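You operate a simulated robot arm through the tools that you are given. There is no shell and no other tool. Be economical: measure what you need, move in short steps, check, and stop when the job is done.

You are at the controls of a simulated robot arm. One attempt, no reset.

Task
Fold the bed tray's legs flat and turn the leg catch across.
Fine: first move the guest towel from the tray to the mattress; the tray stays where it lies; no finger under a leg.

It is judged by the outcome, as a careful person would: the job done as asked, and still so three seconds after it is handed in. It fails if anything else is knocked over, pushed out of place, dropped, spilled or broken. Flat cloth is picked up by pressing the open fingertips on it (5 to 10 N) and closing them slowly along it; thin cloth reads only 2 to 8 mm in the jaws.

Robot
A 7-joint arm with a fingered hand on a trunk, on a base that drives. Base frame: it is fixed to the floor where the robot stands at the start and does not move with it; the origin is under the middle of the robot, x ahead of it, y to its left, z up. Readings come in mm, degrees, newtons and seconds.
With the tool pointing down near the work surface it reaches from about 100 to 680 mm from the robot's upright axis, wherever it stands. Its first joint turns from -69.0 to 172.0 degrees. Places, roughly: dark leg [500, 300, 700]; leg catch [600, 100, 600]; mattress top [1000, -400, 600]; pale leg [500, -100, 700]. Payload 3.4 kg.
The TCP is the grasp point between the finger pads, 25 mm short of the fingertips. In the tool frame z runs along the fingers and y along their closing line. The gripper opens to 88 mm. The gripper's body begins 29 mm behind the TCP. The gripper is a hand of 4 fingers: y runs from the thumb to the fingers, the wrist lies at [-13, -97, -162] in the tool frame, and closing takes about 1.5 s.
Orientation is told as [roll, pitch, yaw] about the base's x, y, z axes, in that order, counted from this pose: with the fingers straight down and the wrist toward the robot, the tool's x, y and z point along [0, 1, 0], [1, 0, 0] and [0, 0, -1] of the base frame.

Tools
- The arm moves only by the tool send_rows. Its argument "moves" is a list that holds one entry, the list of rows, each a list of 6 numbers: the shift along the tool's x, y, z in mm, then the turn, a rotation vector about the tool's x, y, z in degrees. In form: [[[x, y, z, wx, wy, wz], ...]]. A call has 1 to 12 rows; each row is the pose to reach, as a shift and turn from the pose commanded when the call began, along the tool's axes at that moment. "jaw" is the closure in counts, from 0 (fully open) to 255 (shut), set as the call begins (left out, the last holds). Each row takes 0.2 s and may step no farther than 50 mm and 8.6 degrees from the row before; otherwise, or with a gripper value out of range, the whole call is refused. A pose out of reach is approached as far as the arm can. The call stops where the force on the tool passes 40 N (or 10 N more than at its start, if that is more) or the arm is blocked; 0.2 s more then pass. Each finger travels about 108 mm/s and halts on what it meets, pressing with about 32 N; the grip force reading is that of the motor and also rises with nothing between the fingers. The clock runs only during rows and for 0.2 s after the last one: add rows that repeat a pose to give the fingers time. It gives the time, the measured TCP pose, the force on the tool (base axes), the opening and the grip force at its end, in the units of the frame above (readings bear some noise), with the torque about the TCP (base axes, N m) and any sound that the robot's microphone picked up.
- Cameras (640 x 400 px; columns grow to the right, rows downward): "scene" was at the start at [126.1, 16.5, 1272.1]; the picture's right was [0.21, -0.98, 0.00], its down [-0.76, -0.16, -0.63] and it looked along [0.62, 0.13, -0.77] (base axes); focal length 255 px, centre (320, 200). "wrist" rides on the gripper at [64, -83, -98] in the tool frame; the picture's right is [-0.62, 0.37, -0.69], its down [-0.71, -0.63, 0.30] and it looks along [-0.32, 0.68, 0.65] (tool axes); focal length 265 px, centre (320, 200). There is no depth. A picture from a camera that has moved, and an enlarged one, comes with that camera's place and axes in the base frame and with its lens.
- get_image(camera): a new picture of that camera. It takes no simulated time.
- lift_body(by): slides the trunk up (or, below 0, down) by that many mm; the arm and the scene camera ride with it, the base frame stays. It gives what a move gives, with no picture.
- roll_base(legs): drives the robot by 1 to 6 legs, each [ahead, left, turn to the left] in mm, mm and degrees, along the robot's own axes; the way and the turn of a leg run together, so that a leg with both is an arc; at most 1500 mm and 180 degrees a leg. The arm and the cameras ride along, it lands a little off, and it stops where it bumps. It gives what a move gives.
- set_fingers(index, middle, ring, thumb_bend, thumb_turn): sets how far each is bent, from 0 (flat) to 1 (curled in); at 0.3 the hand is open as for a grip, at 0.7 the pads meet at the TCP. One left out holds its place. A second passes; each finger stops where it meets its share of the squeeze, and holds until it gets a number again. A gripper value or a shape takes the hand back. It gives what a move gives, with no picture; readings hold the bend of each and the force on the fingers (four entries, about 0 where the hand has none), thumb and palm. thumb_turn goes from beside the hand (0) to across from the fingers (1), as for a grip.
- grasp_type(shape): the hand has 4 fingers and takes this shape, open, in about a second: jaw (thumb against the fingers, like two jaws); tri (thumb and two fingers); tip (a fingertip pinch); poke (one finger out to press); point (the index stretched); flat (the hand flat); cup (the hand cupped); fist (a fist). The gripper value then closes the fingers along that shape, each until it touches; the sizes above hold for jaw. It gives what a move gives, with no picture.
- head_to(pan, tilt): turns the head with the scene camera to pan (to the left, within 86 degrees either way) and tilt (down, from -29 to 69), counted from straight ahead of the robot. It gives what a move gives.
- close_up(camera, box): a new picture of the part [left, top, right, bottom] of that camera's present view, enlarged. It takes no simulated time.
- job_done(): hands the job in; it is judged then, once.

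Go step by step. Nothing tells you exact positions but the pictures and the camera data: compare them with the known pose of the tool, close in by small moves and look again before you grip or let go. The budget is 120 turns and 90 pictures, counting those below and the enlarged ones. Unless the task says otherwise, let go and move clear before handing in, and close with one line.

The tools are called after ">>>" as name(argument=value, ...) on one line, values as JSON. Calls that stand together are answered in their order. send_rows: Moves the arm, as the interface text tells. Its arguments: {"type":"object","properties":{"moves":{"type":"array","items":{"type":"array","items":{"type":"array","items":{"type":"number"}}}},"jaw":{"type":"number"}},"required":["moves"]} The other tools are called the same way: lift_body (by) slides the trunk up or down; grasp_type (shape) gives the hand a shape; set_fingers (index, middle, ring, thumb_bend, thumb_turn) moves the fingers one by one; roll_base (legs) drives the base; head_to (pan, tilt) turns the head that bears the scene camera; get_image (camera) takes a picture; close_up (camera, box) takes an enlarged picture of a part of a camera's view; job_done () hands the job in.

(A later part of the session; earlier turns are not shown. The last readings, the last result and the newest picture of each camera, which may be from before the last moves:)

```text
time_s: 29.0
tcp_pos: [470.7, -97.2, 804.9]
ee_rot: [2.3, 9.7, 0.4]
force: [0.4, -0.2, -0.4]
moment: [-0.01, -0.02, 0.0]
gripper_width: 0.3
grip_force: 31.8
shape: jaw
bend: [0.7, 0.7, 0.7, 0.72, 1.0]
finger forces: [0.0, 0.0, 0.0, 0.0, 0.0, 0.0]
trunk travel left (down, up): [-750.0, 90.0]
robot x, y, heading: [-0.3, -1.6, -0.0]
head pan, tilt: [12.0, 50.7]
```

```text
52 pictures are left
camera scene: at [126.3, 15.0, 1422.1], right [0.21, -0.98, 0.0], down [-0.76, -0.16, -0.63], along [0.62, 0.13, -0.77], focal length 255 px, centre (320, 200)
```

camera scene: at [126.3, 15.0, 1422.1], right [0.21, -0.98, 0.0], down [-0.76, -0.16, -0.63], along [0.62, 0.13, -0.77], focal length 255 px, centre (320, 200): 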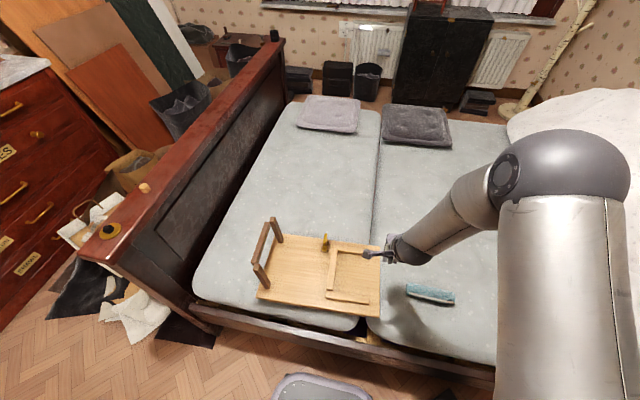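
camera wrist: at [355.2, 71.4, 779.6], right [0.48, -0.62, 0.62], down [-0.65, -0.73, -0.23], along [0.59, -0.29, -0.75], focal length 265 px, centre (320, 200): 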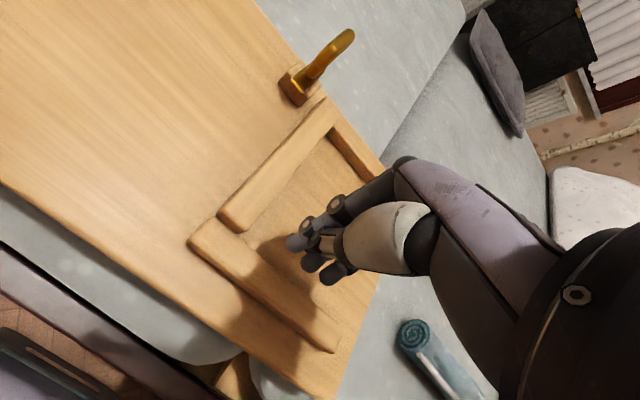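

Freed; the pale leg is flat and the tray hasn't moved. I'll straighten the hand and raise it here before crossing left at height.

>>> send_rows(moves=[[[0, 0, -30, -2, 0, 0], [0, 0, -65, -4, 0, 0], [0, 0, -100, -6, 0, 0], [0, 0, -140, -8, 0, 0], [0, 10, -180, -9.7, 0, 0], [0, 20, -220, -9.7, 0, 0], [0, 30, -260, -9.7, 0, 0]]])

>>> get_image(camera="scene")

```text
time_s: 30.6
tcp_pos: [541.4, -104.1, 1055.7]
ee_rot: [2.1, -0.1, 0.0]
force: [0.1, -0.3, -0.1]
moment: [0.01, 0.02, 0.01]
gripper_width: 0.1
grip_force: 31.7
shape: jaw
bend: [0.7, 0.7, 0.7, 0.72, 1.0]
finger forces: [0.0, 0.0, 0.1, 0.0, 0.0, 0.0]
trunk travel left (down, up): [-750.0, 90.0]
robot x, y, heading: [-1.5, -0.3, -0.1]
head pan, tilt: [12.0, 50.7]
```

```text
51 pictures are left
camera scene: at [125.8, 16.5, 1422.1], right [0.21, -0.98, 0.0], down [-0.76, -0.16, -0.63], along [0.62, 0.13, -0.77], focal length 255 px, centre (320, 200)
```

scene: 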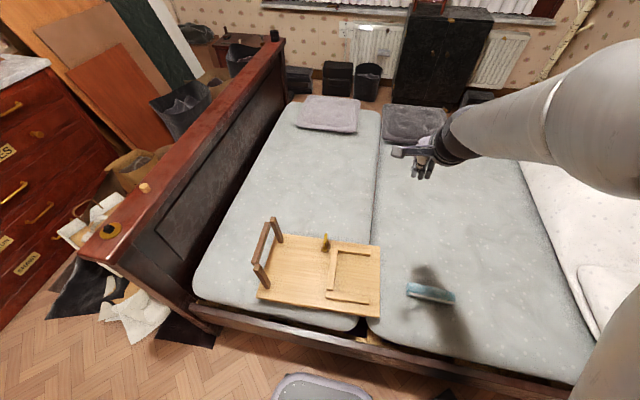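

The arm is in a good pose again. I'll cross left at height to a spot outside the dark leg.

>>> send_rows(moves=[[[40, 0, 0, 0, -1, 0], [80, -5, 0, 0, -2, 0], [120, -10, 0, 0, -2, -2], [165, -15, 0, 0, -2, -4], [210, -20, 0, 0, -2, -4], [255, -28, 0, 0, -2, -4], [300, -36, 0, 0, -2, -4], [345, -44, 0, 0, -2, -4], [390, -52, 0, 0, -2, -4], [435, -60, 0, 0, -2, -4], [450, -60, 0, 0, -2, -4]]])

>>> get_image(camera="scene")

>>> get_image(camera="wrist")

```text
time_s: 33.0
tcp_pos: [472.4, 281.3, 1048.4]
ee_rot: [0.1, -0.2, 4.0]
force: [0.0, 0.0, 0.5]
moment: [-0.02, -0.02, -0.01]
gripper_width: 0.1
grip_force: 32.3
shape: jaw
bend: [0.7, 0.7, 0.7, 0.73, 1.0]
finger forces: [0.1, 0.0, 0.0, 0.1, 0.1, 0.0]
out of reach, approached as far as the arm can: row 9, 10, 11
trunk travel left (down, up): [-750.0, 90.0]
robot x, y, heading: [1.4, 1.0, -0.1]
head pan, tilt: [12.0, 50.7]
```

```text
50 pictures are left
camera scene: at [126.7, 17.3, 1422.0], right [0.21, -0.98, 0.0], down [-0.76, -0.16, -0.63], along [0.62, 0.13, -0.77], focal length 255 px, centre (320, 200)
```

scene: 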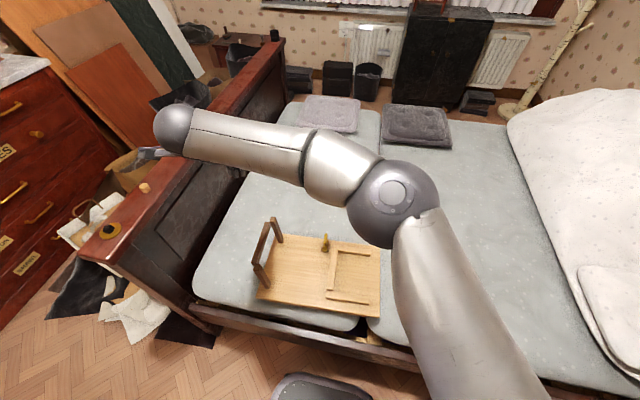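

```text
49 pictures are left
camera wrist: at [385.6, 339.7, 1147.5], right [0.41, -0.59, 0.69], down [-0.58, -0.75, -0.31], along [0.71, -0.28, -0.65], focal length 265 px, centre (320, 200)
```

wrist: 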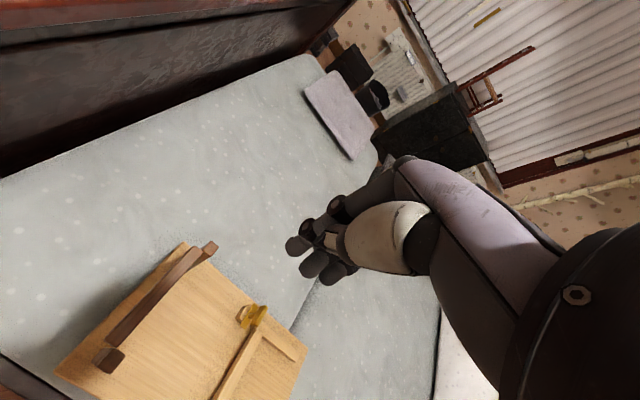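

The arm can't reach far enough left from here, so I'll drive the base 120 mm left, with the hand high.

>>> roll_base(legs=[[0, 120, 0]])

>>> get_image(camera="scene")

```text
time_s: 34.2
tcp_pos: [472.7, 401.4, 1049.2]
ee_rot: [0.0, -0.2, 3.8]
force: [0.0, -0.6, 0.4]
moment: [0.0, 0.0, -0.01]
gripper_width: 0.0
grip_force: 32.1
shape: jaw
bend: [0.7, 0.7, 0.7, 0.73, 1.0]
finger forces: [0.1, 0.0, 0.0, 0.0, 0.0, 0.0]
trunk travel left (down, up): [-750.0, 90.0]
robot x, y, heading: [-0.3, 119.1, 0.0]
head pan, tilt: [12.0, 50.7]
```

```text
48 pictures are left
camera scene: at [126.1, 136.8, 1422.1], right [0.21, -0.98, 0.0], down [-0.76, -0.16, -0.63], along [0.62, 0.13, -0.77], focal length 255 px, centre (320, 200)
```

scene: 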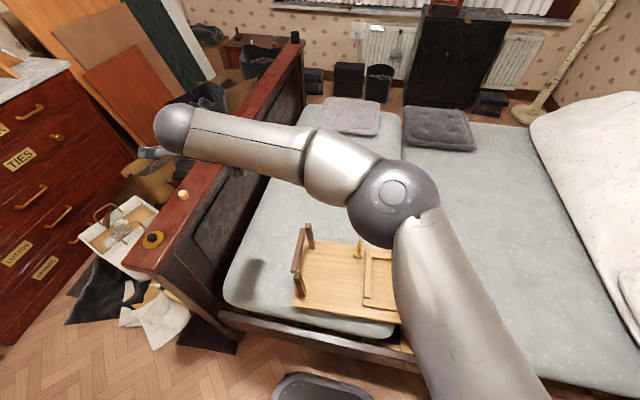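

I'll move to y≈345, lower the trunk back by 150 mm, then go down alongside the dark leg.

>>> send_rows(moves=[[[-28, 2, 0, 0, 0, 0], [-56, 4, 0, 0, 0, 0]]])

>>> lift_body(by=-150)

>>> get_image(camera="wrist")

>>> get_image(camera="scene")

```text
time_s: 34.9
tcp_pos: [479.4, 343.5, 1051.2]
ee_rot: [0.2, -0.2, 3.7]
force: [-0.1, -0.2, -0.3]
moment: [-0.01, 0.0, -0.01]
gripper_width: 0.0
grip_force: 31.7
shape: jaw
bend: [0.7, 0.7, 0.7, 0.73, 1.0]
finger forces: [0.0, 0.1, 0.0, 0.0, 0.0, 0.0]
trunk travel left (down, up): [-750.0, 90.0]
robot x, y, heading: [-0.2, 120.2, 0.0]
head pan, tilt: [12.0, 50.7]
```

```text
time_s: 36.6
tcp_pos: [481.0, 345.7, 899.6]
ee_rot: [0.1, -0.2, 3.7]
force: [-1.0, -0.5, -0.6]
moment: [-0.02, 0.0, 0.01]
gripper_width: 0.0
grip_force: 32.2
shape: jaw
bend: [0.7, 0.7, 0.7, 0.73, 1.0]
finger forces: [0.1, 0.0, 0.1, 0.0, 0.0, 0.1]
trunk travel left (down, up): [-600.0, 240.0]
robot x, y, heading: [0.5, 120.9, -0.1]
head pan, tilt: [12.0, 50.7]
```

```text
47 pictures are left
camera wrist: at [393.8, 402.7, 998.8], right [0.41, -0.6, 0.69], down [-0.58, -0.75, -0.31], along [0.71, -0.28, -0.65], focal length 265 px, centre (320, 200)
```

wrist: 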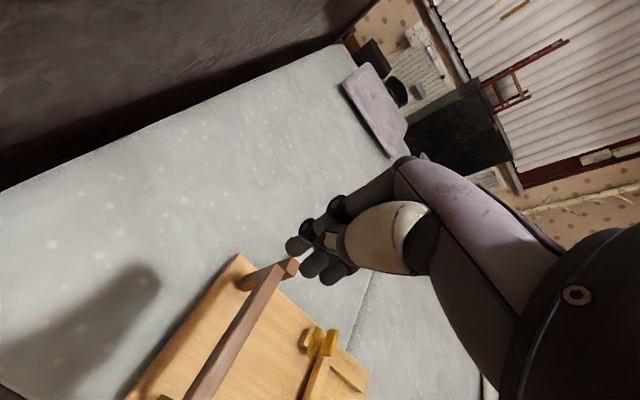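

```text
46 pictures are left
camera scene: at [126.0, 136.2, 1272.1], right [0.21, -0.98, 0.0], down [-0.76, -0.16, -0.63], along [0.62, 0.13, -0.77], focal length 255 px, centre (320, 200)
```

scene: 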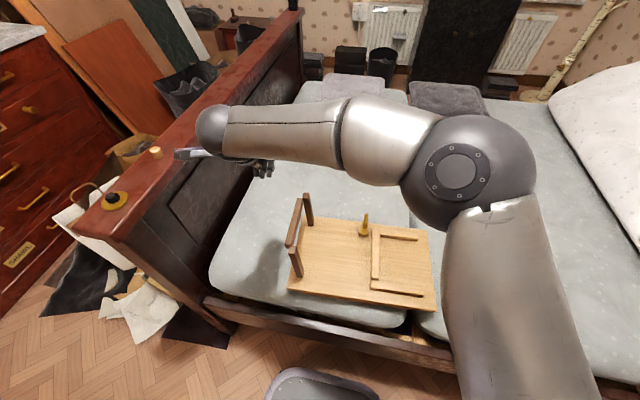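

I'll use the trunk to lower the hand straight down beside the leg.

>>> lift_body(by=-165)

>>> get_image(camera="wrist")

>>> get_image(camera="scene")

```text
time_s: 38.5
tcp_pos: [480.5, 344.1, 736.4]
ee_rot: [0.1, -0.2, 3.7]
force: [0.2, 0.0, -0.6]
moment: [0.01, -0.01, 0.01]
gripper_width: 0.1
grip_force: 31.8
shape: jaw
bend: [0.7, 0.7, 0.7, 0.73, 1.0]
finger forces: [0.0, 0.0, 0.0, 0.1, 0.0, 0.0]
trunk travel left (down, up): [-435.0, 405.0]
robot x, y, heading: [0.5, 122.2, -0.2]
head pan, tilt: [12.0, 50.7]
```

```text
45 pictures are left
camera wrist: at [393.9, 402.7, 833.8], right [0.41, -0.6, 0.69], down [-0.58, -0.75, -0.31], along [0.71, -0.28, -0.65], focal length 265 px, centre (320, 200)
```

wrist: 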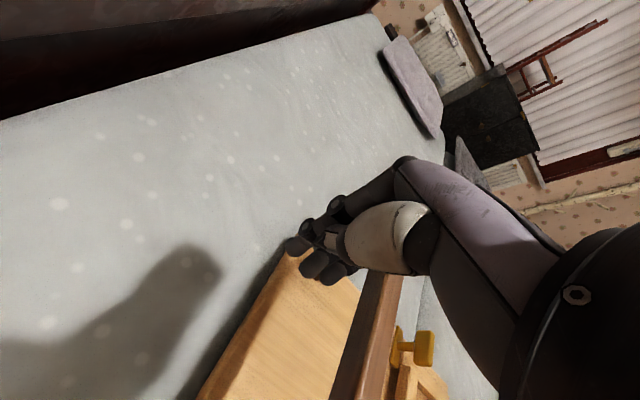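

```text
44 pictures are left
camera scene: at [126.1, 136.2, 1107.1], right [0.21, -0.98, 0.0], down [-0.76, -0.16, -0.63], along [0.62, 0.13, -0.77], focal length 255 px, centre (320, 200)
```

scene: 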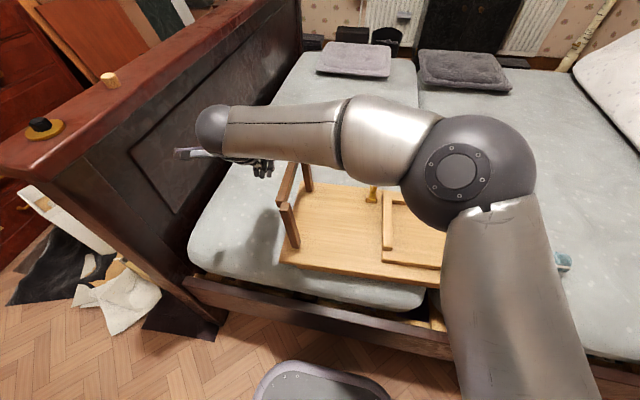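

The hand is outside the dark leg at the right height. I'll push toward −y slowly.

>>> send_rows(moves=[[[-12, 0, 0, 0, 0, 0], [-24, 0, 0, 0, 0, 0], [-36, 0, 0, 0, 0, 0], [-46, 0, 0, 0, 0, 0], [-56, 0, 0, 0, 0, 0], [-66, 0, 0, 0, 0, 0], [-76, 0, 0, 0, 0, 0]]])

>>> get_image(camera="wrist")

>>> get_image(camera="scene")

```text
time_s: 40.1
tcp_pos: [486.7, 268.8, 735.2]
ee_rot: [0.1, -0.2, 3.7]
force: [-0.4, 0.5, 0.1]
moment: [-0.01, -0.01, 0.0]
gripper_width: 0.0
grip_force: 32.1
shape: jaw
bend: [0.7, 0.7, 0.7, 0.73, 1.0]
finger forces: [0.0, 0.0, 0.6, 0.0, 0.0, 0.1]
trunk travel left (down, up): [-435.0, 405.0]
robot x, y, heading: [0.7, 123.4, -0.2]
head pan, tilt: [12.0, 50.7]
```

```text
43 pictures are left
camera wrist: at [399.3, 327.1, 833.3], right [0.41, -0.6, 0.69], down [-0.58, -0.75, -0.31], along [0.71, -0.28, -0.65], focal length 265 px, centre (320, 200)
```

wrist: 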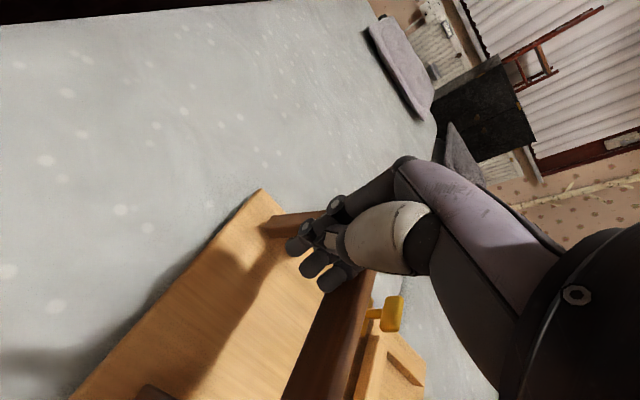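

```text
42 pictures are left
camera scene: at [126.1, 136.2, 1107.1], right [0.21, -0.98, 0.0], down [-0.76, -0.16, -0.63], along [0.62, 0.13, -0.77], focal length 255 px, centre (320, 200)
```

scene: 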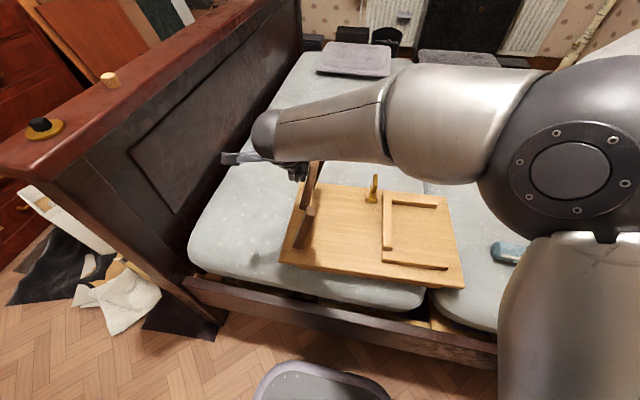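

The dark leg is tilting inward. I'll continue along the arc.

>>> send_rows(moves=[[[-10, 0, 1, 0, 0, 0], [-20, 0, 2, 0, 0, 0], [-30, 0, 4, 0, 0, 0], [-40, 0, 8, 0, 0, 0], [-50, 0, 12, 0, 0, 0]]])

>>> get_image(camera="scene")

>>> get_image(camera="wrist")

```text
time_s: 41.3
tcp_pos: [489.0, 220.3, 722.9]
ee_rot: [0.2, -0.2, 3.8]
force: [-0.6, 0.5, -0.2]
moment: [0.03, -0.01, 0.0]
gripper_width: 0.0
grip_force: 32.1
shape: jaw
bend: [0.7, 0.7, 0.7, 0.73, 1.0]
finger forces: [0.0, 0.0, 0.3, 0.1, 0.0, 0.0]
trunk travel left (down, up): [-435.0, 405.0]
robot x, y, heading: [-1.9, 119.6, -0.4]
head pan, tilt: [12.0, 50.7]
```

```text
41 pictures are left
camera scene: at [126.1, 136.2, 1107.1], right [0.21, -0.98, 0.0], down [-0.76, -0.16, -0.63], along [0.62, 0.13, -0.77], focal length 255 px, centre (320, 200)
```

scene: 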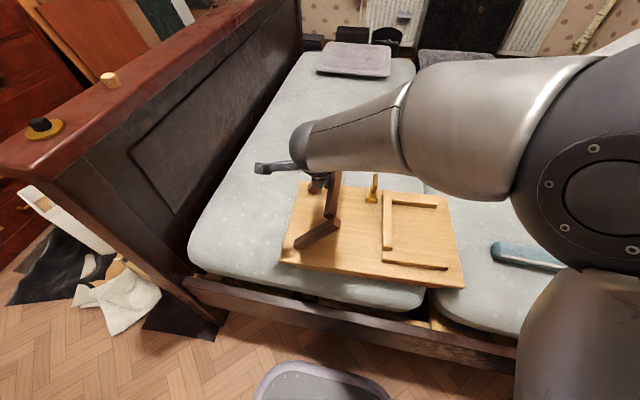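

```text
40 pictures are left
camera wrist: at [402.1, 277.3, 821.3], right [0.41, -0.6, 0.69], down [-0.58, -0.75, -0.31], along [0.71, -0.28, -0.65], focal length 265 px, centre (320, 200)
```

wrist: 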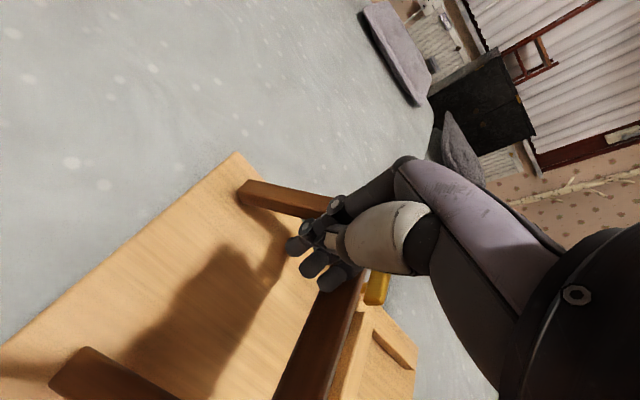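

About 50° over now; continuing over and down.

>>> send_rows(moves=[[[-9, 0, 5, 0, 0, 0], [-18, 0, 11, 0, 0, 0], [-26, 0, 18, 0, 0, 0], [-33, 0, 26, 0, 0, 0], [-38, 0, 34, 0, 0, 0]]])

>>> get_image(camera="scene")

>>> get_image(camera="wrist")

```text
time_s: 42.5
tcp_pos: [492.2, 180.7, 688.9]
ee_rot: [0.1, -0.2, 3.9]
force: [-0.2, 0.0, 0.7]
moment: [0.0, 0.03, 0.03]
gripper_width: 0.2
grip_force: 32.1
shape: jaw
bend: [0.7, 0.7, 0.7, 0.73, 1.0]
finger forces: [0.0, 0.0, 0.0, 0.0, 0.0, 0.1]
trunk travel left (down, up): [-435.0, 405.0]
robot x, y, heading: [0.5, 118.2, -0.3]
head pan, tilt: [12.0, 50.7]
```

```text
39 pictures are left
camera scene: at [126.1, 136.2, 1107.1], right [0.21, -0.98, 0.0], down [-0.76, -0.16, -0.63], along [0.62, 0.13, -0.77], focal length 255 px, centre (320, 200)
```

scene: 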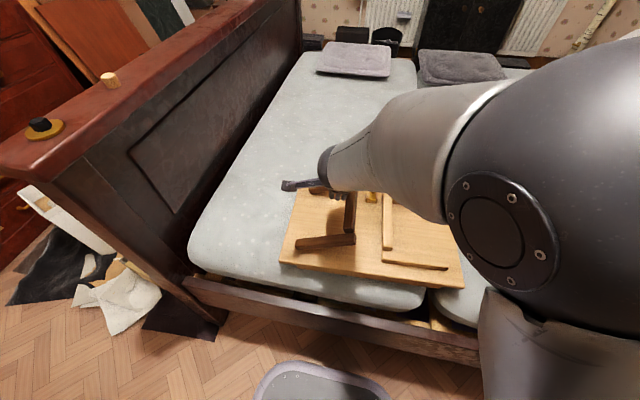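

```text
38 pictures are left
camera wrist: at [404.6, 238.9, 787.2], right [0.41, -0.6, 0.69], down [-0.58, -0.75, -0.31], along [0.71, -0.28, -0.65], focal length 265 px, centre (320, 200)
```

wrist: 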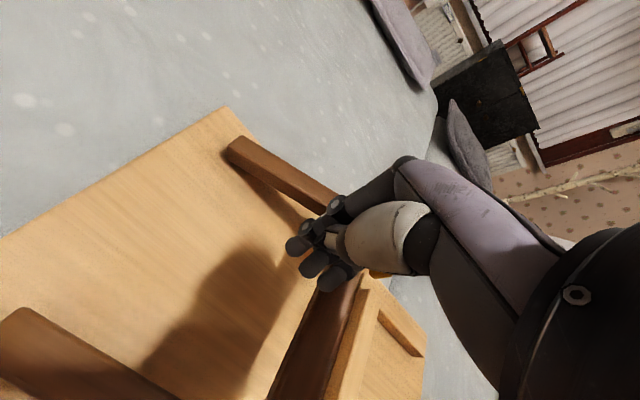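

The leg is about 70° over. I'll lift with the trunk, shift right with the base (keeping the arm's pose), then press down on the crossbar.

>>> lift_body(by=55)

>>> roll_base(legs=[[0, -48, 0]])

>>> get_image(camera="wrist")

>>> close_up(camera="scene", box=[220, 120, 540, 320])

```text
time_s: 43.4
tcp_pos: [490.6, 180.7, 743.1]
ee_rot: [0.0, -0.1, 3.7]
force: [0.4, -1.1, 0.0]
moment: [-0.01, -0.01, 0.03]
gripper_width: 0.3
grip_force: 32.0
shape: jaw
bend: [0.7, 0.7, 0.7, 0.73, 1.0]
finger forces: [0.0, 0.1, 0.0, 0.0, 0.1, 0.0]
trunk travel left (down, up): [-490.0, 350.0]
robot x, y, heading: [-0.2, 119.3, 0.2]
head pan, tilt: [12.0, 50.7]
```

```text
time_s: 44.4
tcp_pos: [491.7, 132.0, 744.8]
ee_rot: [0.2, -0.2, 3.8]
force: [0.2, 0.3, -0.7]
moment: [0.0, 0.02, -0.02]
gripper_width: 0.0
grip_force: 31.7
shape: jaw
bend: [0.7, 0.7, 0.7, 0.73, 1.0]
finger forces: [0.1, 0.0, 0.0, 0.1, 0.1, 0.1]
trunk travel left (down, up): [-490.0, 350.0]
robot x, y, heading: [1.0, 71.0, -0.1]
head pan, tilt: [12.0, 50.7]
```

```text
37 pictures are left
camera wrist: at [404.5, 190.4, 842.4], right [0.41, -0.6, 0.69], down [-0.58, -0.75, -0.31], along [0.71, -0.28, -0.65], focal length 265 px, centre (320, 200)
```

wrist: 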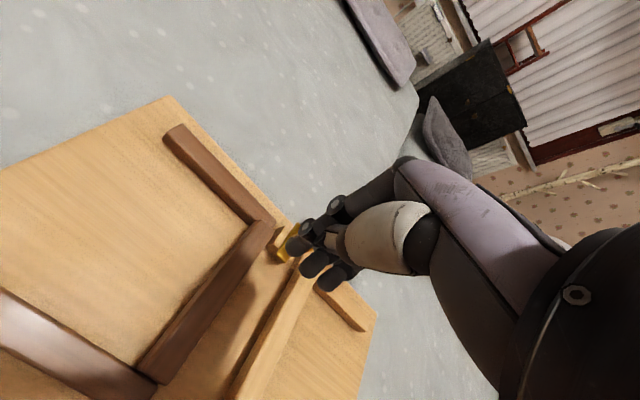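

```text
2.00 times, centred on (380, 220) of scene
camera zoom: at [126.0, 87.3, 1162.1], right [0.21, -0.98, 0.0], down [-0.76, -0.16, -0.63], along [0.62, 0.13, -0.77], focal length 510 px, centre (200, 160)
```

zoom: 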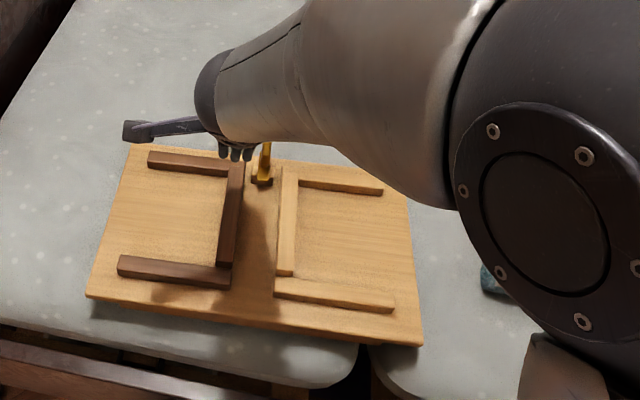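

Both frames look almost flat. I'll press gently on the dark crossbar at (491, 131) to make sure it's fully down.

>>> lift_body(by=-55)

>>> send_rows(moves=[[[0, 0, 5, 0, 0, 0], [0, 0, 10, 0, 0, 0], [0, 0, 14, 0, 0, 0], [0, 0, 18, 0, 0, 0], [0, 0, 22, 0, 0, 0]]])

>>> get_image(camera="wrist")

```text
time_s: 45.3
tcp_pos: [491.6, 133.0, 687.7]
ee_rot: [0.1, -0.2, 3.7]
force: [-0.6, 0.0, -0.8]
moment: [0.0, 0.0, -0.01]
gripper_width: 0.0
grip_force: 31.5
shape: jaw
bend: [0.7, 0.7, 0.7, 0.73, 1.0]
finger forces: [0.0, 0.0, 0.1, 0.0, 0.0, 0.0]
trunk travel left (down, up): [-435.0, 405.0]
robot x, y, heading: [-0.4, 69.1, -0.3]
head pan, tilt: [12.0, 50.7]
```

```text
time_s: 46.5
tcp_pos: [497.8, 132.6, 683.2]
ee_rot: [2.7, -1.2, 2.9]
force: [0.7, -0.3, -0.2]
moment: [0.0, 0.0, -0.02]
gripper_width: 0.0
grip_force: 31.3
shape: jaw
bend: [0.7, 0.7, 0.7, 0.73, 1.0]
finger forces: [0.0, 0.0, 0.1, 0.1, 0.0, 0.1]
trunk travel left (down, up): [-435.0, 405.0]
robot x, y, heading: [-1.7, 72.8, -0.0]
head pan, tilt: [12.0, 50.7]
```

```text
35 pictures are left
camera wrist: at [409.6, 187.6, 782.8], right [0.39, -0.63, 0.67], down [-0.59, -0.73, -0.35], along [0.71, -0.26, -0.65], focal length 265 px, centre (320, 200)
```

wrist: 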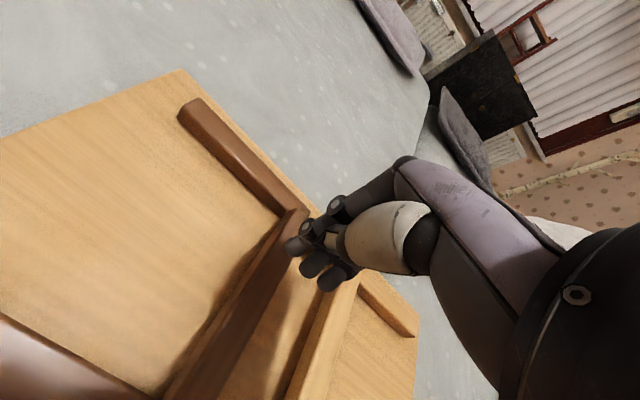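

The arm is near its limit again, so I'll undo that command and press with the trunk in small steps.

>>> send_rows(moves=[[[0, 0, -12, 0, 0, 0], [0, 0, -22, 0, 0, 0]]])

>>> lift_body(by=-12)

>>> lift_body(by=-5)

```text
time_s: 47.1
tcp_pos: [491.1, 132.5, 688.7]
ee_rot: [0.0, -0.1, 3.9]
force: [0.2, 0.1, 0.5]
moment: [0.01, 0.0, -0.01]
gripper_width: 0.0
grip_force: 32.3
shape: jaw
bend: [0.7, 0.7, 0.7, 0.73, 1.0]
finger forces: [0.1, 0.1, 0.0, 0.0, 0.0, 0.0]
trunk travel left (down, up): [-435.0, 405.0]
robot x, y, heading: [-2.8, 72.7, -0.2]
head pan, tilt: [12.0, 50.7]
```

```text
time_s: 47.7
tcp_pos: [492.2, 133.7, 675.6]
ee_rot: [0.1, -0.2, 3.9]
force: [0.0, -0.3, 0.1]
moment: [0.0, 0.01, 0.01]
gripper_width: 0.3
grip_force: 32.2
shape: jaw
bend: [0.7, 0.7, 0.7, 0.73, 1.0]
finger forces: [0.1, 0.0, 0.0, 0.1, 0.0, 0.0]
trunk travel left (down, up): [-423.0, 417.0]
robot x, y, heading: [-1.0, 71.0, -0.2]
head pan, tilt: [12.0, 50.7]
```

```text
time_s: 48.3
tcp_pos: [491.8, 134.1, 673.3]
ee_rot: [0.1, -0.2, 4.0]
force: [-1.0, -0.7, 0.3]
moment: [0.04, -0.03, 0.02]
gripper_width: 0.2
grip_force: 32.0
shape: jaw
bend: [0.7, 0.7, 0.7, 0.73, 1.0]
finger forces: [0.0, 0.0, 0.0, 0.1, 0.0, 0.0]
trunk travel left (down, up): [-418.0, 422.0]
robot x, y, heading: [-5.7, 71.7, -0.2]
head pan, tilt: [12.0, 50.7]
```

>>> lift_body(by=-6)

>>> get_image(camera="wrist")

>>> close_up(camera="scene", box=[220, 120, 540, 320])

```text
time_s: 48.8
tcp_pos: [491.1, 132.0, 666.8]
ee_rot: [0.1, -0.2, 3.8]
force: [0.2, -0.2, 1.2]
moment: [-0.02, -0.01, 0.0]
gripper_width: 0.0
grip_force: 31.8
shape: jaw
bend: [0.7, 0.7, 0.7, 0.73, 1.0]
finger forces: [0.0, 0.0, 0.1, 0.0, 0.0, 0.0]
trunk travel left (down, up): [-412.0, 428.0]
robot x, y, heading: [-0.9, 70.4, 0.2]
head pan, tilt: [12.0, 50.7]
```

```text
34 pictures are left
camera wrist: at [404.5, 191.0, 764.3], right [0.41, -0.6, 0.69], down [-0.58, -0.75, -0.31], along [0.71, -0.28, -0.65], focal length 265 px, centre (320, 200)
```

wrist: 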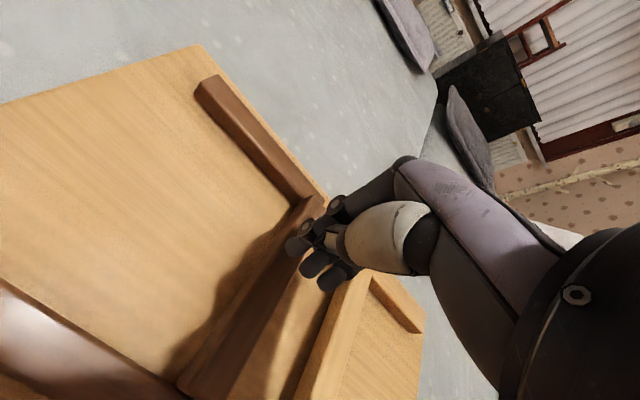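

```text
2.00 times, centred on (380, 220) of scene
camera zoom: at [125.9, 88.2, 1084.0], right [0.21, -0.98, 0.0], down [-0.76, -0.16, -0.63], along [0.62, 0.13, -0.77], focal length 510 px, centre (200, 160)
```

zoom: 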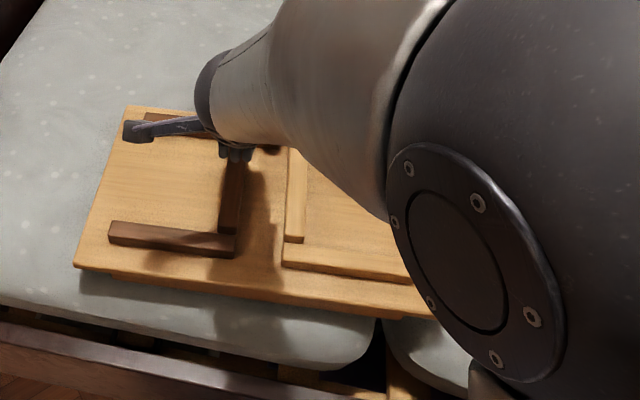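

>>> lift_body(by=-6)

>>> lift_body(by=-6)

```text
time_s: 49.4
tcp_pos: [491.5, 132.9, 659.5]
ee_rot: [0.1, -0.2, 3.8]
force: [-0.8, -0.4, -0.2]
moment: [0.01, 0.01, 0.01]
gripper_width: 0.2
grip_force: 31.9
shape: jaw
bend: [0.7, 0.7, 0.7, 0.73, 1.0]
finger forces: [0.1, 0.0, 0.1, 0.0, 0.1, 0.1]
trunk travel left (down, up): [-406.0, 434.0]
robot x, y, heading: [0.2, 71.9, -0.3]
head pan, tilt: [12.0, 50.7]
```

```text
time_s: 49.9
tcp_pos: [490.7, 133.0, 653.9]
ee_rot: [0.0, -0.2, 3.8]
force: [-0.3, 1.1, 0.5]
moment: [0.02, -0.01, 0.02]
gripper_width: 0.0
grip_force: 31.8
shape: jaw
bend: [0.7, 0.7, 0.7, 0.73, 1.0]
finger forces: [0.1, 0.0, 0.0, 0.0, 0.1, 0.0]
trunk travel left (down, up): [-400.0, 440.0]
robot x, y, heading: [2.1, 75.1, 0.0]
head pan, tilt: [12.0, 50.7]
```

There's still no contact with the tips at about z 629, so I'll check the picture before going lower.

>>> close_up(camera="wrist", box=[160, 150, 400, 300])

>>> close_up(camera="scene", box=[240, 160, 400, 260])

```text
2.67 times, centred on (280, 225) of wrist
camera zoom: at [404.5, 190.9, 752.3], right [0.41, -0.6, 0.69], down [-0.58, -0.75, -0.31], along [0.71, -0.28, -0.65], focal length 708 px, centre (427, 133)
```

zoom: 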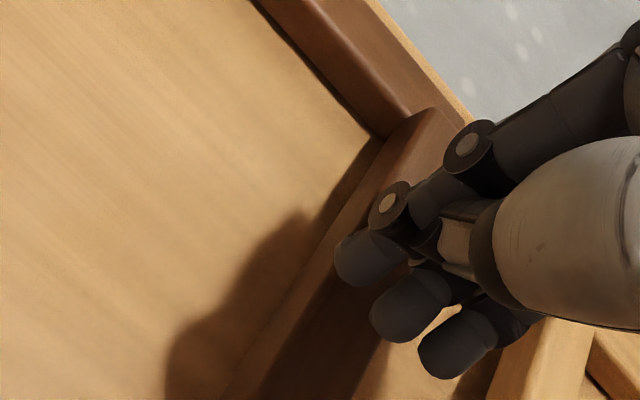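

```text
4.00 times, centred on (320, 210) of scene
camera zoom: at [125.9, 88.2, 1072.0], right [0.21, -0.98, 0.0], down [-0.76, -0.16, -0.63], along [0.62, 0.13, -0.77], focal length 1020 px, centre (320, 160)
```

zoom: 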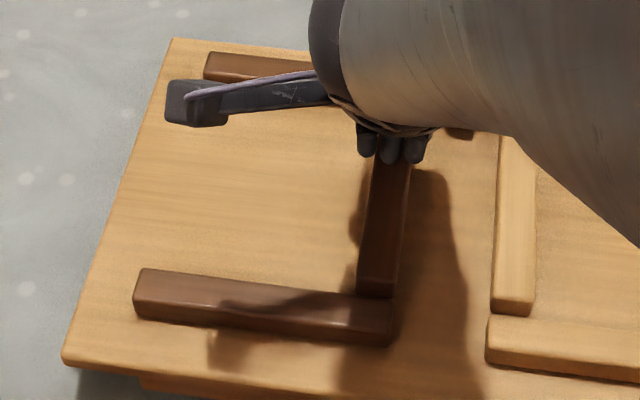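

The fingers are over the crossbar. I'll lower a bit more until I feel it.

>>> lift_body(by=-4)

>>> lift_body(by=-3)

```text
time_s: 50.4
tcp_pos: [490.7, 132.4, 649.5]
ee_rot: [0.1, -0.2, 3.8]
force: [0.2, 0.0, -0.6]
moment: [0.0, 0.03, 0.07]
gripper_width: 0.0
grip_force: 31.8
shape: jaw
bend: [0.7, 0.7, 0.7, 0.73, 1.0]
finger forces: [0.1, 0.0, 0.0, 0.1, 0.0, 0.0]
trunk travel left (down, up): [-396.0, 444.0]
robot x, y, heading: [-0.8, 70.8, -0.3]
head pan, tilt: [12.0, 50.7]
```

```text
time_s: 51.0
tcp_pos: [490.6, 133.3, 647.2]
ee_rot: [0.2, -0.2, 3.8]
force: [0.2, 0.0, 1.3]
moment: [0.02, 0.01, 0.02]
gripper_width: 0.0
grip_force: 31.9
shape: jaw
bend: [0.7, 0.7, 0.7, 0.73, 1.0]
finger forces: [0.0, 0.0, 0.1, 0.0, 0.0, 0.0]
trunk travel left (down, up): [-393.0, 447.0]
robot x, y, heading: [-1.1, 75.6, 0.1]
head pan, tilt: [12.0, 50.7]
```

>>> lift_body(by=-4)

>>> lift_body(by=-3)

>>> close_up(camera="scene", box=[240, 160, 400, 260])

```text
time_s: 51.5
tcp_pos: [492.3, 133.1, 642.9]
ee_rot: [0.1, -0.2, 3.8]
force: [0.1, 0.5, 0.8]
moment: [0.03, 0.01, 0.02]
gripper_width: 0.0
grip_force: 32.2
shape: jaw
bend: [0.7, 0.7, 0.7, 0.73, 1.0]
finger forces: [0.0, 0.0, 0.0, 0.0, 0.0, 0.1]
trunk travel left (down, up): [-389.0, 451.0]
robot x, y, heading: [-3.3, 71.6, -0.2]
head pan, tilt: [12.0, 50.7]
```

```text
time_s: 52.0
tcp_pos: [491.2, 132.5, 640.7]
ee_rot: [0.3, -0.2, 3.8]
force: [1.3, -0.1, 4.1]
moment: [-0.04, 0.02, 0.02]
gripper_width: 0.1
grip_force: 32.2
shape: jaw
bend: [0.7, 0.7, 0.7, 0.73, 1.0]
finger forces: [0.1, 5.1, 0.0, 0.1, 0.0, 0.0]
trunk travel left (down, up): [-386.0, 454.0]
robot x, y, heading: [1.4, 67.2, -0.0]
head pan, tilt: [12.0, 50.7]
```

```text
4.00 times, centred on (320, 210) of scene
camera zoom: at [125.8, 88.1, 1058.2], right [0.21, -0.98, 0.0], down [-0.76, -0.16, -0.63], along [0.62, 0.13, -0.77], focal length 1020 px, centre (320, 160)
```

zoom: 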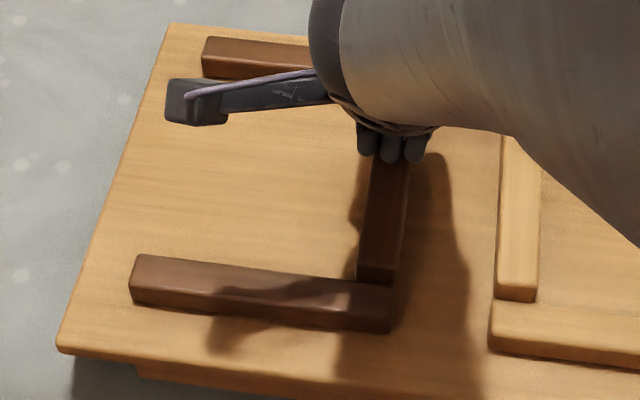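

Contact on the crossbar now (middle finger 5 N). One more small press should confirm it's seated.

>>> lift_body(by=-3)

```text
time_s: 52.5
tcp_pos: [492.4, 133.1, 638.0]
ee_rot: [0.2, -0.4, 3.8]
force: [3.8, -0.3, 15.1]
moment: [-0.03, -0.02, 0.04]
gripper_width: 0.0
grip_force: 32.2
shape: jaw
bend: [0.7, 0.7, 0.7, 0.73, 1.0]
finger forces: [1.7, 11.3, 0.0, 0.0, 0.0, 0.0]
trunk travel left (down, up): [-383.0, 457.0]
robot x, y, heading: [-0.1, 68.9, -0.1]
head pan, tilt: [12.0, 50.7]
```

It's firmly seated at 15 N. I'll rise well clear and look at both legs and the catch.

>>> lift_body(by=250)

>>> close_up(camera="scene", box=[240, 180, 480, 330])

>>> get_image(camera="wrist")

```text
time_s: 55.1
tcp_pos: [490.7, 133.1, 886.9]
ee_rot: [0.1, -0.2, 3.8]
force: [0.4, 0.0, -0.3]
moment: [-0.01, 0.03, -0.02]
gripper_width: 0.0
grip_force: 32.2
shape: jaw
bend: [0.7, 0.7, 0.7, 0.73, 1.0]
finger forces: [0.0, 0.0, 0.0, 0.1, 0.1, 0.1]
trunk travel left (down, up): [-633.0, 207.0]
robot x, y, heading: [-0.8, 72.6, -0.2]
head pan, tilt: [12.0, 50.7]
```

```text
2.67 times, centred on (360, 255) of scene
camera zoom: at [126.1, 88.1, 1305.0], right [0.21, -0.98, 0.0], down [-0.76, -0.16, -0.63], along [0.62, 0.13, -0.77], focal length 680 px, centre (213, 53)
```

zoom: 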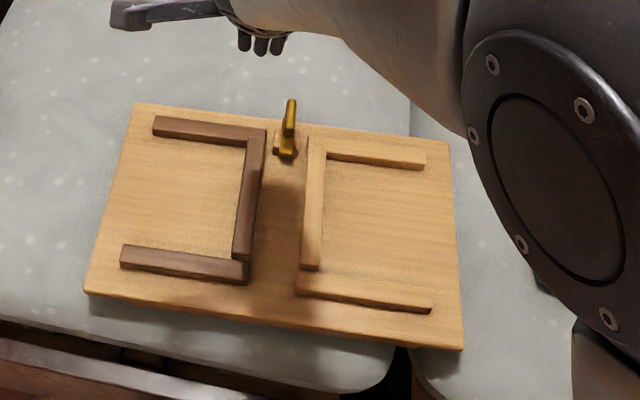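

```text
28 pictures are left
camera wrist: at [404.6, 190.9, 985.3], right [0.41, -0.6, 0.69], down [-0.58, -0.75, -0.31], along [0.71, -0.28, -0.65], focal length 265 px, centre (320, 200)
```

wrist: 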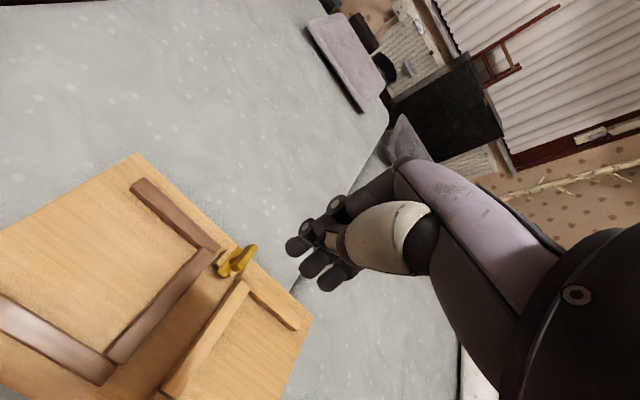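

Both legs are folded flat. Next is the catch, so I'll look at it closely from both cameras.

>>> close_up(camera="scene", box=[320, 205, 376, 240])

>>> close_up(camera="wrist", box=[190, 225, 286, 285])

```text
11.43 times, centred on (348, 222) of scene
camera zoom: at [126.1, 88.1, 1305.0], right [0.21, -0.98, 0.0], down [-0.76, -0.16, -0.63], along [0.62, 0.13, -0.77], focal length 2916 px, centre (0, -57)
```

zoom: 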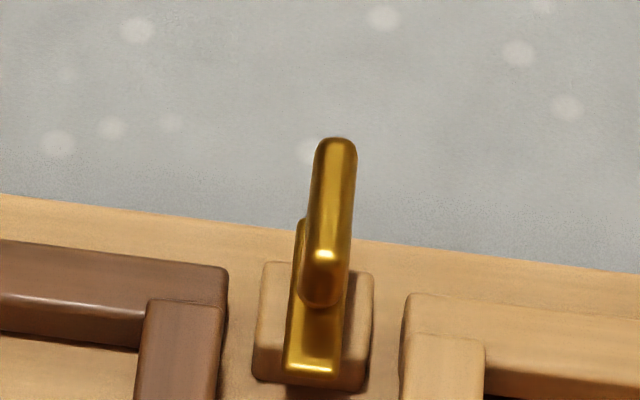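

```text
6.67 times, centred on (238, 255) of wrist
camera zoom: at [404.6, 190.9, 985.3], right [0.41, -0.6, 0.69], down [-0.58, -0.75, -0.31], along [0.71, -0.28, -0.65], focal length 1769 px, centre (867, -167)
```

zoom: 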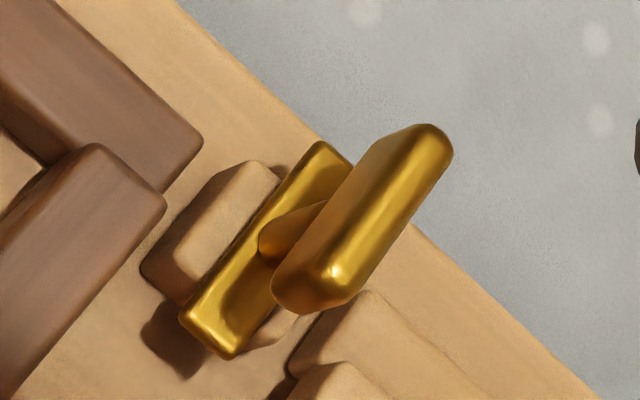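

The catch is a block with a flat strip, a stem and a T-handle. The handle runs along x from about 556 to 596, at y≈91 and z 650–663, with the pivot near (576, 91). I'll first nudge its near end sideways, then close the jaws on it to square it across. The base goes right so the arm works in its comfortable zone.

>>> roll_base(legs=[[0, -130, 0]])

>>> send_rows(moves=[[[30, 10, 0, 0, 0, 0], [65, 22, 0, 0, 0, 0], [100, 35, 0, 0, 0, 0], [130, 48, 0, 0, 0, 0], [135, 56, 0, 0, 0, 0]]])

>>> get_image(camera="scene")

>>> get_image(camera="wrist")

```text
time_s: 56.4
tcp_pos: [490.8, 1.9, 886.4]
ee_rot: [0.2, -0.2, 3.8]
force: [-0.1, 0.4, 0.1]
moment: [0.04, 0.01, 0.02]
gripper_width: 0.0
grip_force: 32.0
shape: jaw
bend: [0.7, 0.7, 0.7, 0.73, 1.0]
finger forces: [0.0, 0.0, 0.1, 0.1, 0.0, 0.0]
trunk travel left (down, up): [-633.0, 207.0]
robot x, y, heading: [2.2, -58.9, -0.4]
head pan, tilt: [12.0, 50.7]
```

```text
time_s: 57.6
tcp_pos: [550.4, 127.5, 901.0]
ee_rot: [2.3, -0.3, 1.5]
force: [0.2, -0.7, 0.3]
moment: [-0.02, 0.01, 0.01]
gripper_width: 0.1
grip_force: 32.1
shape: jaw
bend: [0.7, 0.7, 0.7, 0.73, 1.0]
finger forces: [0.1, 0.1, 0.1, 0.1, 0.0, 0.1]
trunk travel left (down, up): [-633.0, 207.0]
robot x, y, heading: [-2.4, -56.7, -0.3]
head pan, tilt: [12.0, 50.7]
```

```text
25 pictures are left
camera scene: at [125.8, -41.7, 1305.1], right [0.21, -0.98, 0.0], down [-0.76, -0.16, -0.63], along [0.62, 0.13, -0.77], focal length 255 px, centre (320, 200)
```

scene: 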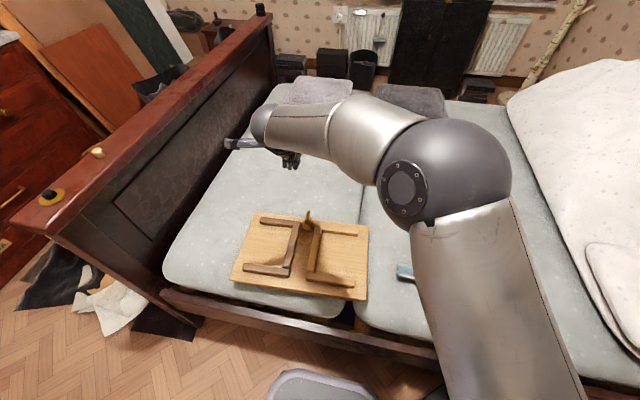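

```text
24 pictures are left
camera wrist: at [466.8, 185.1, 1001.7], right [0.38, -0.64, 0.67], down [-0.61, -0.72, -0.34], along [0.69, -0.28, -0.66], focal length 265 px, centre (320, 200)
```

wrist: 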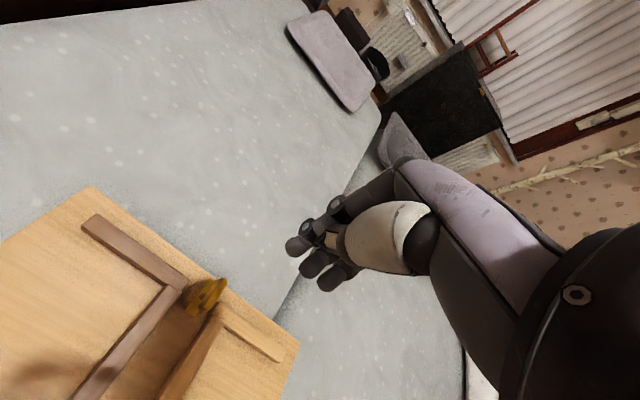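

The arm prefers a higher pose relative to the trunk, so I'll raise it there and let the trunk make up the descent.

>>> send_rows(moves=[[[0, 0, -30, 0, 0, 0], [0, 0, -60, 0, 0, 0], [0, 0, -90, 0, 0, 0], [0, 0, -90, 0, 0, 0]]])

```text
time_s: 58.5
tcp_pos: [548.8, 118.5, 927.1]
ee_rot: [2.8, 7.4, 1.0]
force: [-1.0, -0.6, 0.3]
moment: [-0.01, 0.0, 0.01]
gripper_width: 0.1
grip_force: 31.9
shape: jaw
bend: [0.7, 0.7, 0.7, 0.73, 1.0]
finger forces: [0.0, 0.0, 0.0, 0.0, 0.1, 0.1]
trunk travel left (down, up): [-633.0, 207.0]
robot x, y, heading: [2.4, -58.6, -0.4]
head pan, tilt: [12.0, 50.7]
stopped in row 4: the arm was blocked; the commanded pose is now the measured one
```

Blocked again by the arm's configuration. As before, I'll back out to the right while straightening, then come across again at this height.

>>> send_rows(moves=[[[-35, 0, 0, 0, 0, 0], [-75, 0, 0, -1, -1, 0], [-115, 0, 0, -2, -2, 0], [-155, 0, -5, -4, -2.8, 0], [-195, 0, -8, -6, -2.8, 0], [-235, 0, -12, -7.4, -2.8, 0], [-275, 0, -15, -7.4, -2.8, 0]]])

>>> get_image(camera="scene")

```text
time_s: 60.1
tcp_pos: [552.3, -153.7, 929.5]
ee_rot: [-0.3, -0.1, 1.3]
force: [0.1, -0.4, -0.2]
moment: [0.03, 0.01, -0.02]
gripper_width: 0.0
grip_force: 32.2
shape: jaw
bend: [0.7, 0.7, 0.7, 0.73, 1.0]
finger forces: [0.0, 0.1, 0.0, 0.0, 0.0, 0.1]
trunk travel left (down, up): [-633.0, 207.0]
robot x, y, heading: [1.0, -57.2, 0.0]
head pan, tilt: [12.0, 50.7]
```

```text
23 pictures are left
camera scene: at [125.9, -43.0, 1305.1], right [0.21, -0.98, 0.0], down [-0.76, -0.16, -0.63], along [0.62, 0.13, -0.77], focal length 255 px, centre (320, 200)
```

scene: 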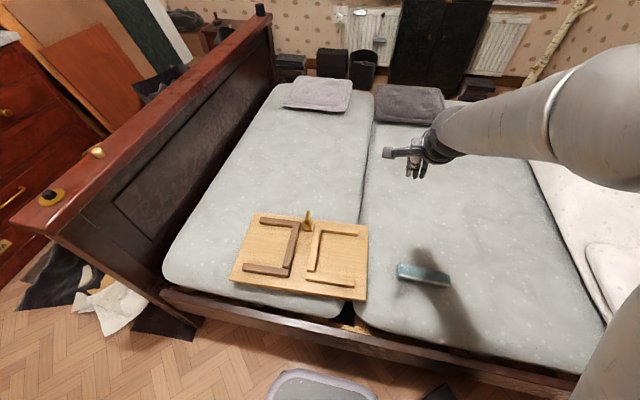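

In this pose the arm works well on its right side, so I'll drive the base left to bring the hand beside the catch and then lower with the trunk.

>>> roll_base(legs=[[0, 294, 0]])

>>> lift_body(by=-190)

>>> get_image(camera="wrist")

>>> get_image(camera="scene")

```text
time_s: 62.1
tcp_pos: [553.7, 140.8, 930.3]
ee_rot: [-0.4, -0.1, 1.2]
force: [-0.1, -0.4, -0.7]
moment: [0.0, 0.02, 0.01]
gripper_width: 0.0
grip_force: 32.0
shape: jaw
bend: [0.7, 0.7, 0.7, 0.73, 1.0]
finger forces: [0.0, 0.0, 0.1, 0.0, 0.1, 0.1]
trunk travel left (down, up): [-633.0, 207.0]
robot x, y, heading: [2.1, 235.5, -0.2]
head pan, tilt: [12.0, 50.7]
```

```text
time_s: 64.2
tcp_pos: [552.6, 140.1, 738.2]
ee_rot: [-0.5, -0.1, 1.1]
force: [-0.1, -0.2, -0.7]
moment: [0.01, -0.01, 0.0]
gripper_width: 0.0
grip_force: 32.0
shape: jaw
bend: [0.7, 0.7, 0.7, 0.73, 1.0]
finger forces: [0.0, 0.0, 0.0, 0.0, 0.0, 0.0]
trunk travel left (down, up): [-443.0, 397.0]
robot x, y, heading: [-2.0, 237.1, -0.4]
head pan, tilt: [12.0, 50.7]
```

```text
22 pictures are left
camera wrist: at [469.2, 203.8, 837.5], right [0.38, -0.61, 0.7], down [-0.61, -0.73, -0.3], along [0.69, -0.31, -0.65], focal length 265 px, centre (320, 200)
```

wrist: 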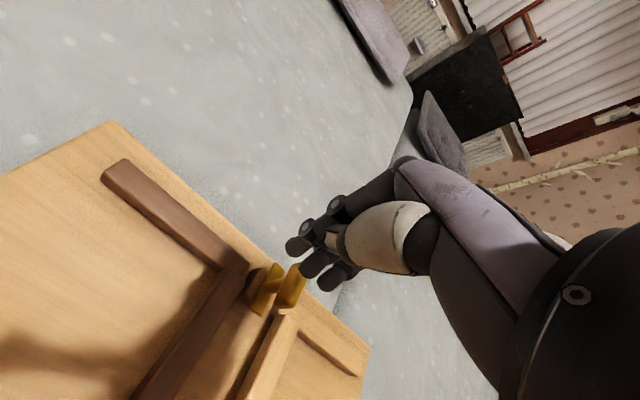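

```text
21 pictures are left
camera scene: at [126.4, 252.8, 1115.1], right [0.21, -0.98, 0.0], down [-0.76, -0.16, -0.63], along [0.62, 0.13, -0.77], focal length 255 px, centre (320, 200)
```

scene: 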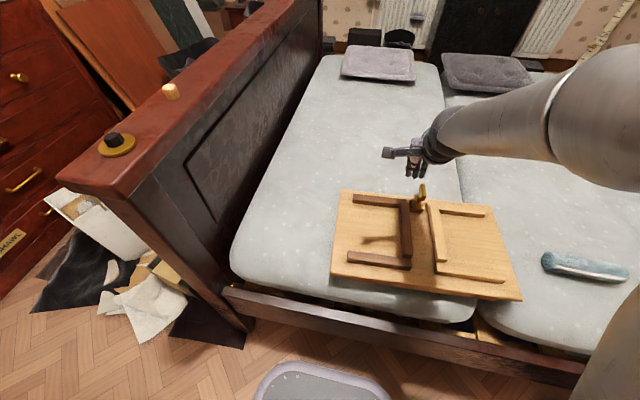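

The view of the catch is clear and the hand is off to its left. I'll lower to handle height and check.

>>> lift_body(by=-70)

>>> close_up(camera="scene", box=[370, 90, 466, 150])

>>> close_up(camera="wrist", box=[240, 180, 400, 280])

```text
time_s: 65.3
tcp_pos: [553.3, 140.6, 669.3]
ee_rot: [-0.4, 0.0, 1.2]
force: [0.5, -0.9, 0.3]
moment: [-0.03, 0.02, -0.02]
gripper_width: 0.0
grip_force: 32.0
shape: jaw
bend: [0.7, 0.7, 0.7, 0.73, 1.0]
finger forces: [0.0, 0.0, 0.1, 0.0, 0.0, 0.0]
trunk travel left (down, up): [-373.0, 467.0]
robot x, y, heading: [1.6, 236.0, 0.2]
head pan, tilt: [12.0, 50.7]
```

```text
6.67 times, centred on (418, 120) of scene
camera zoom: at [126.4, 252.8, 1045.1], right [0.21, -0.98, 0.0], down [-0.76, -0.16, -0.63], along [0.62, 0.13, -0.77], focal length 1701 px, centre (-333, 733)
```

zoom: 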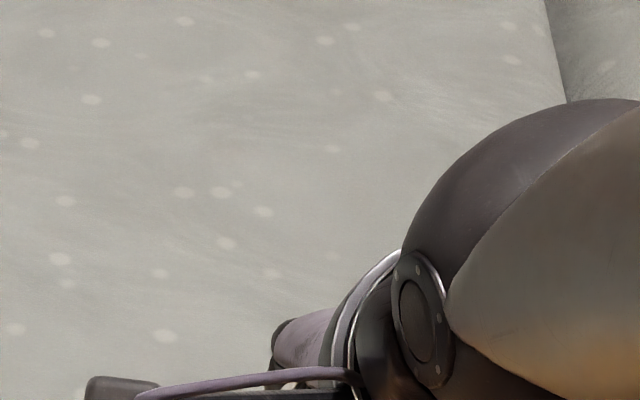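

```text
4.00 times, centred on (320, 230) of wrist
camera zoom: at [469.2, 203.8, 767.5], right [0.38, -0.61, 0.7], down [-0.61, -0.73, -0.3], along [0.69, -0.31, -0.65], focal length 1062 px, centre (320, 80)
```

zoom: 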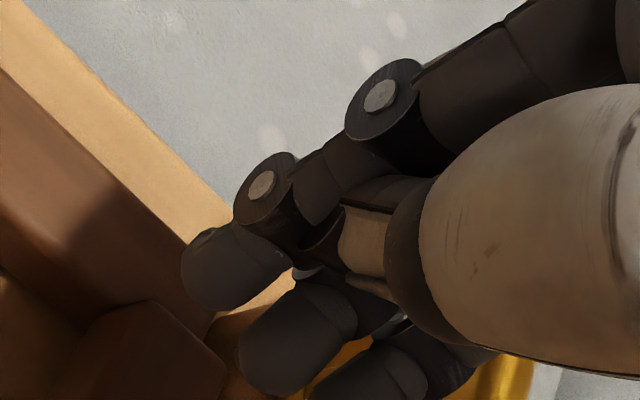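

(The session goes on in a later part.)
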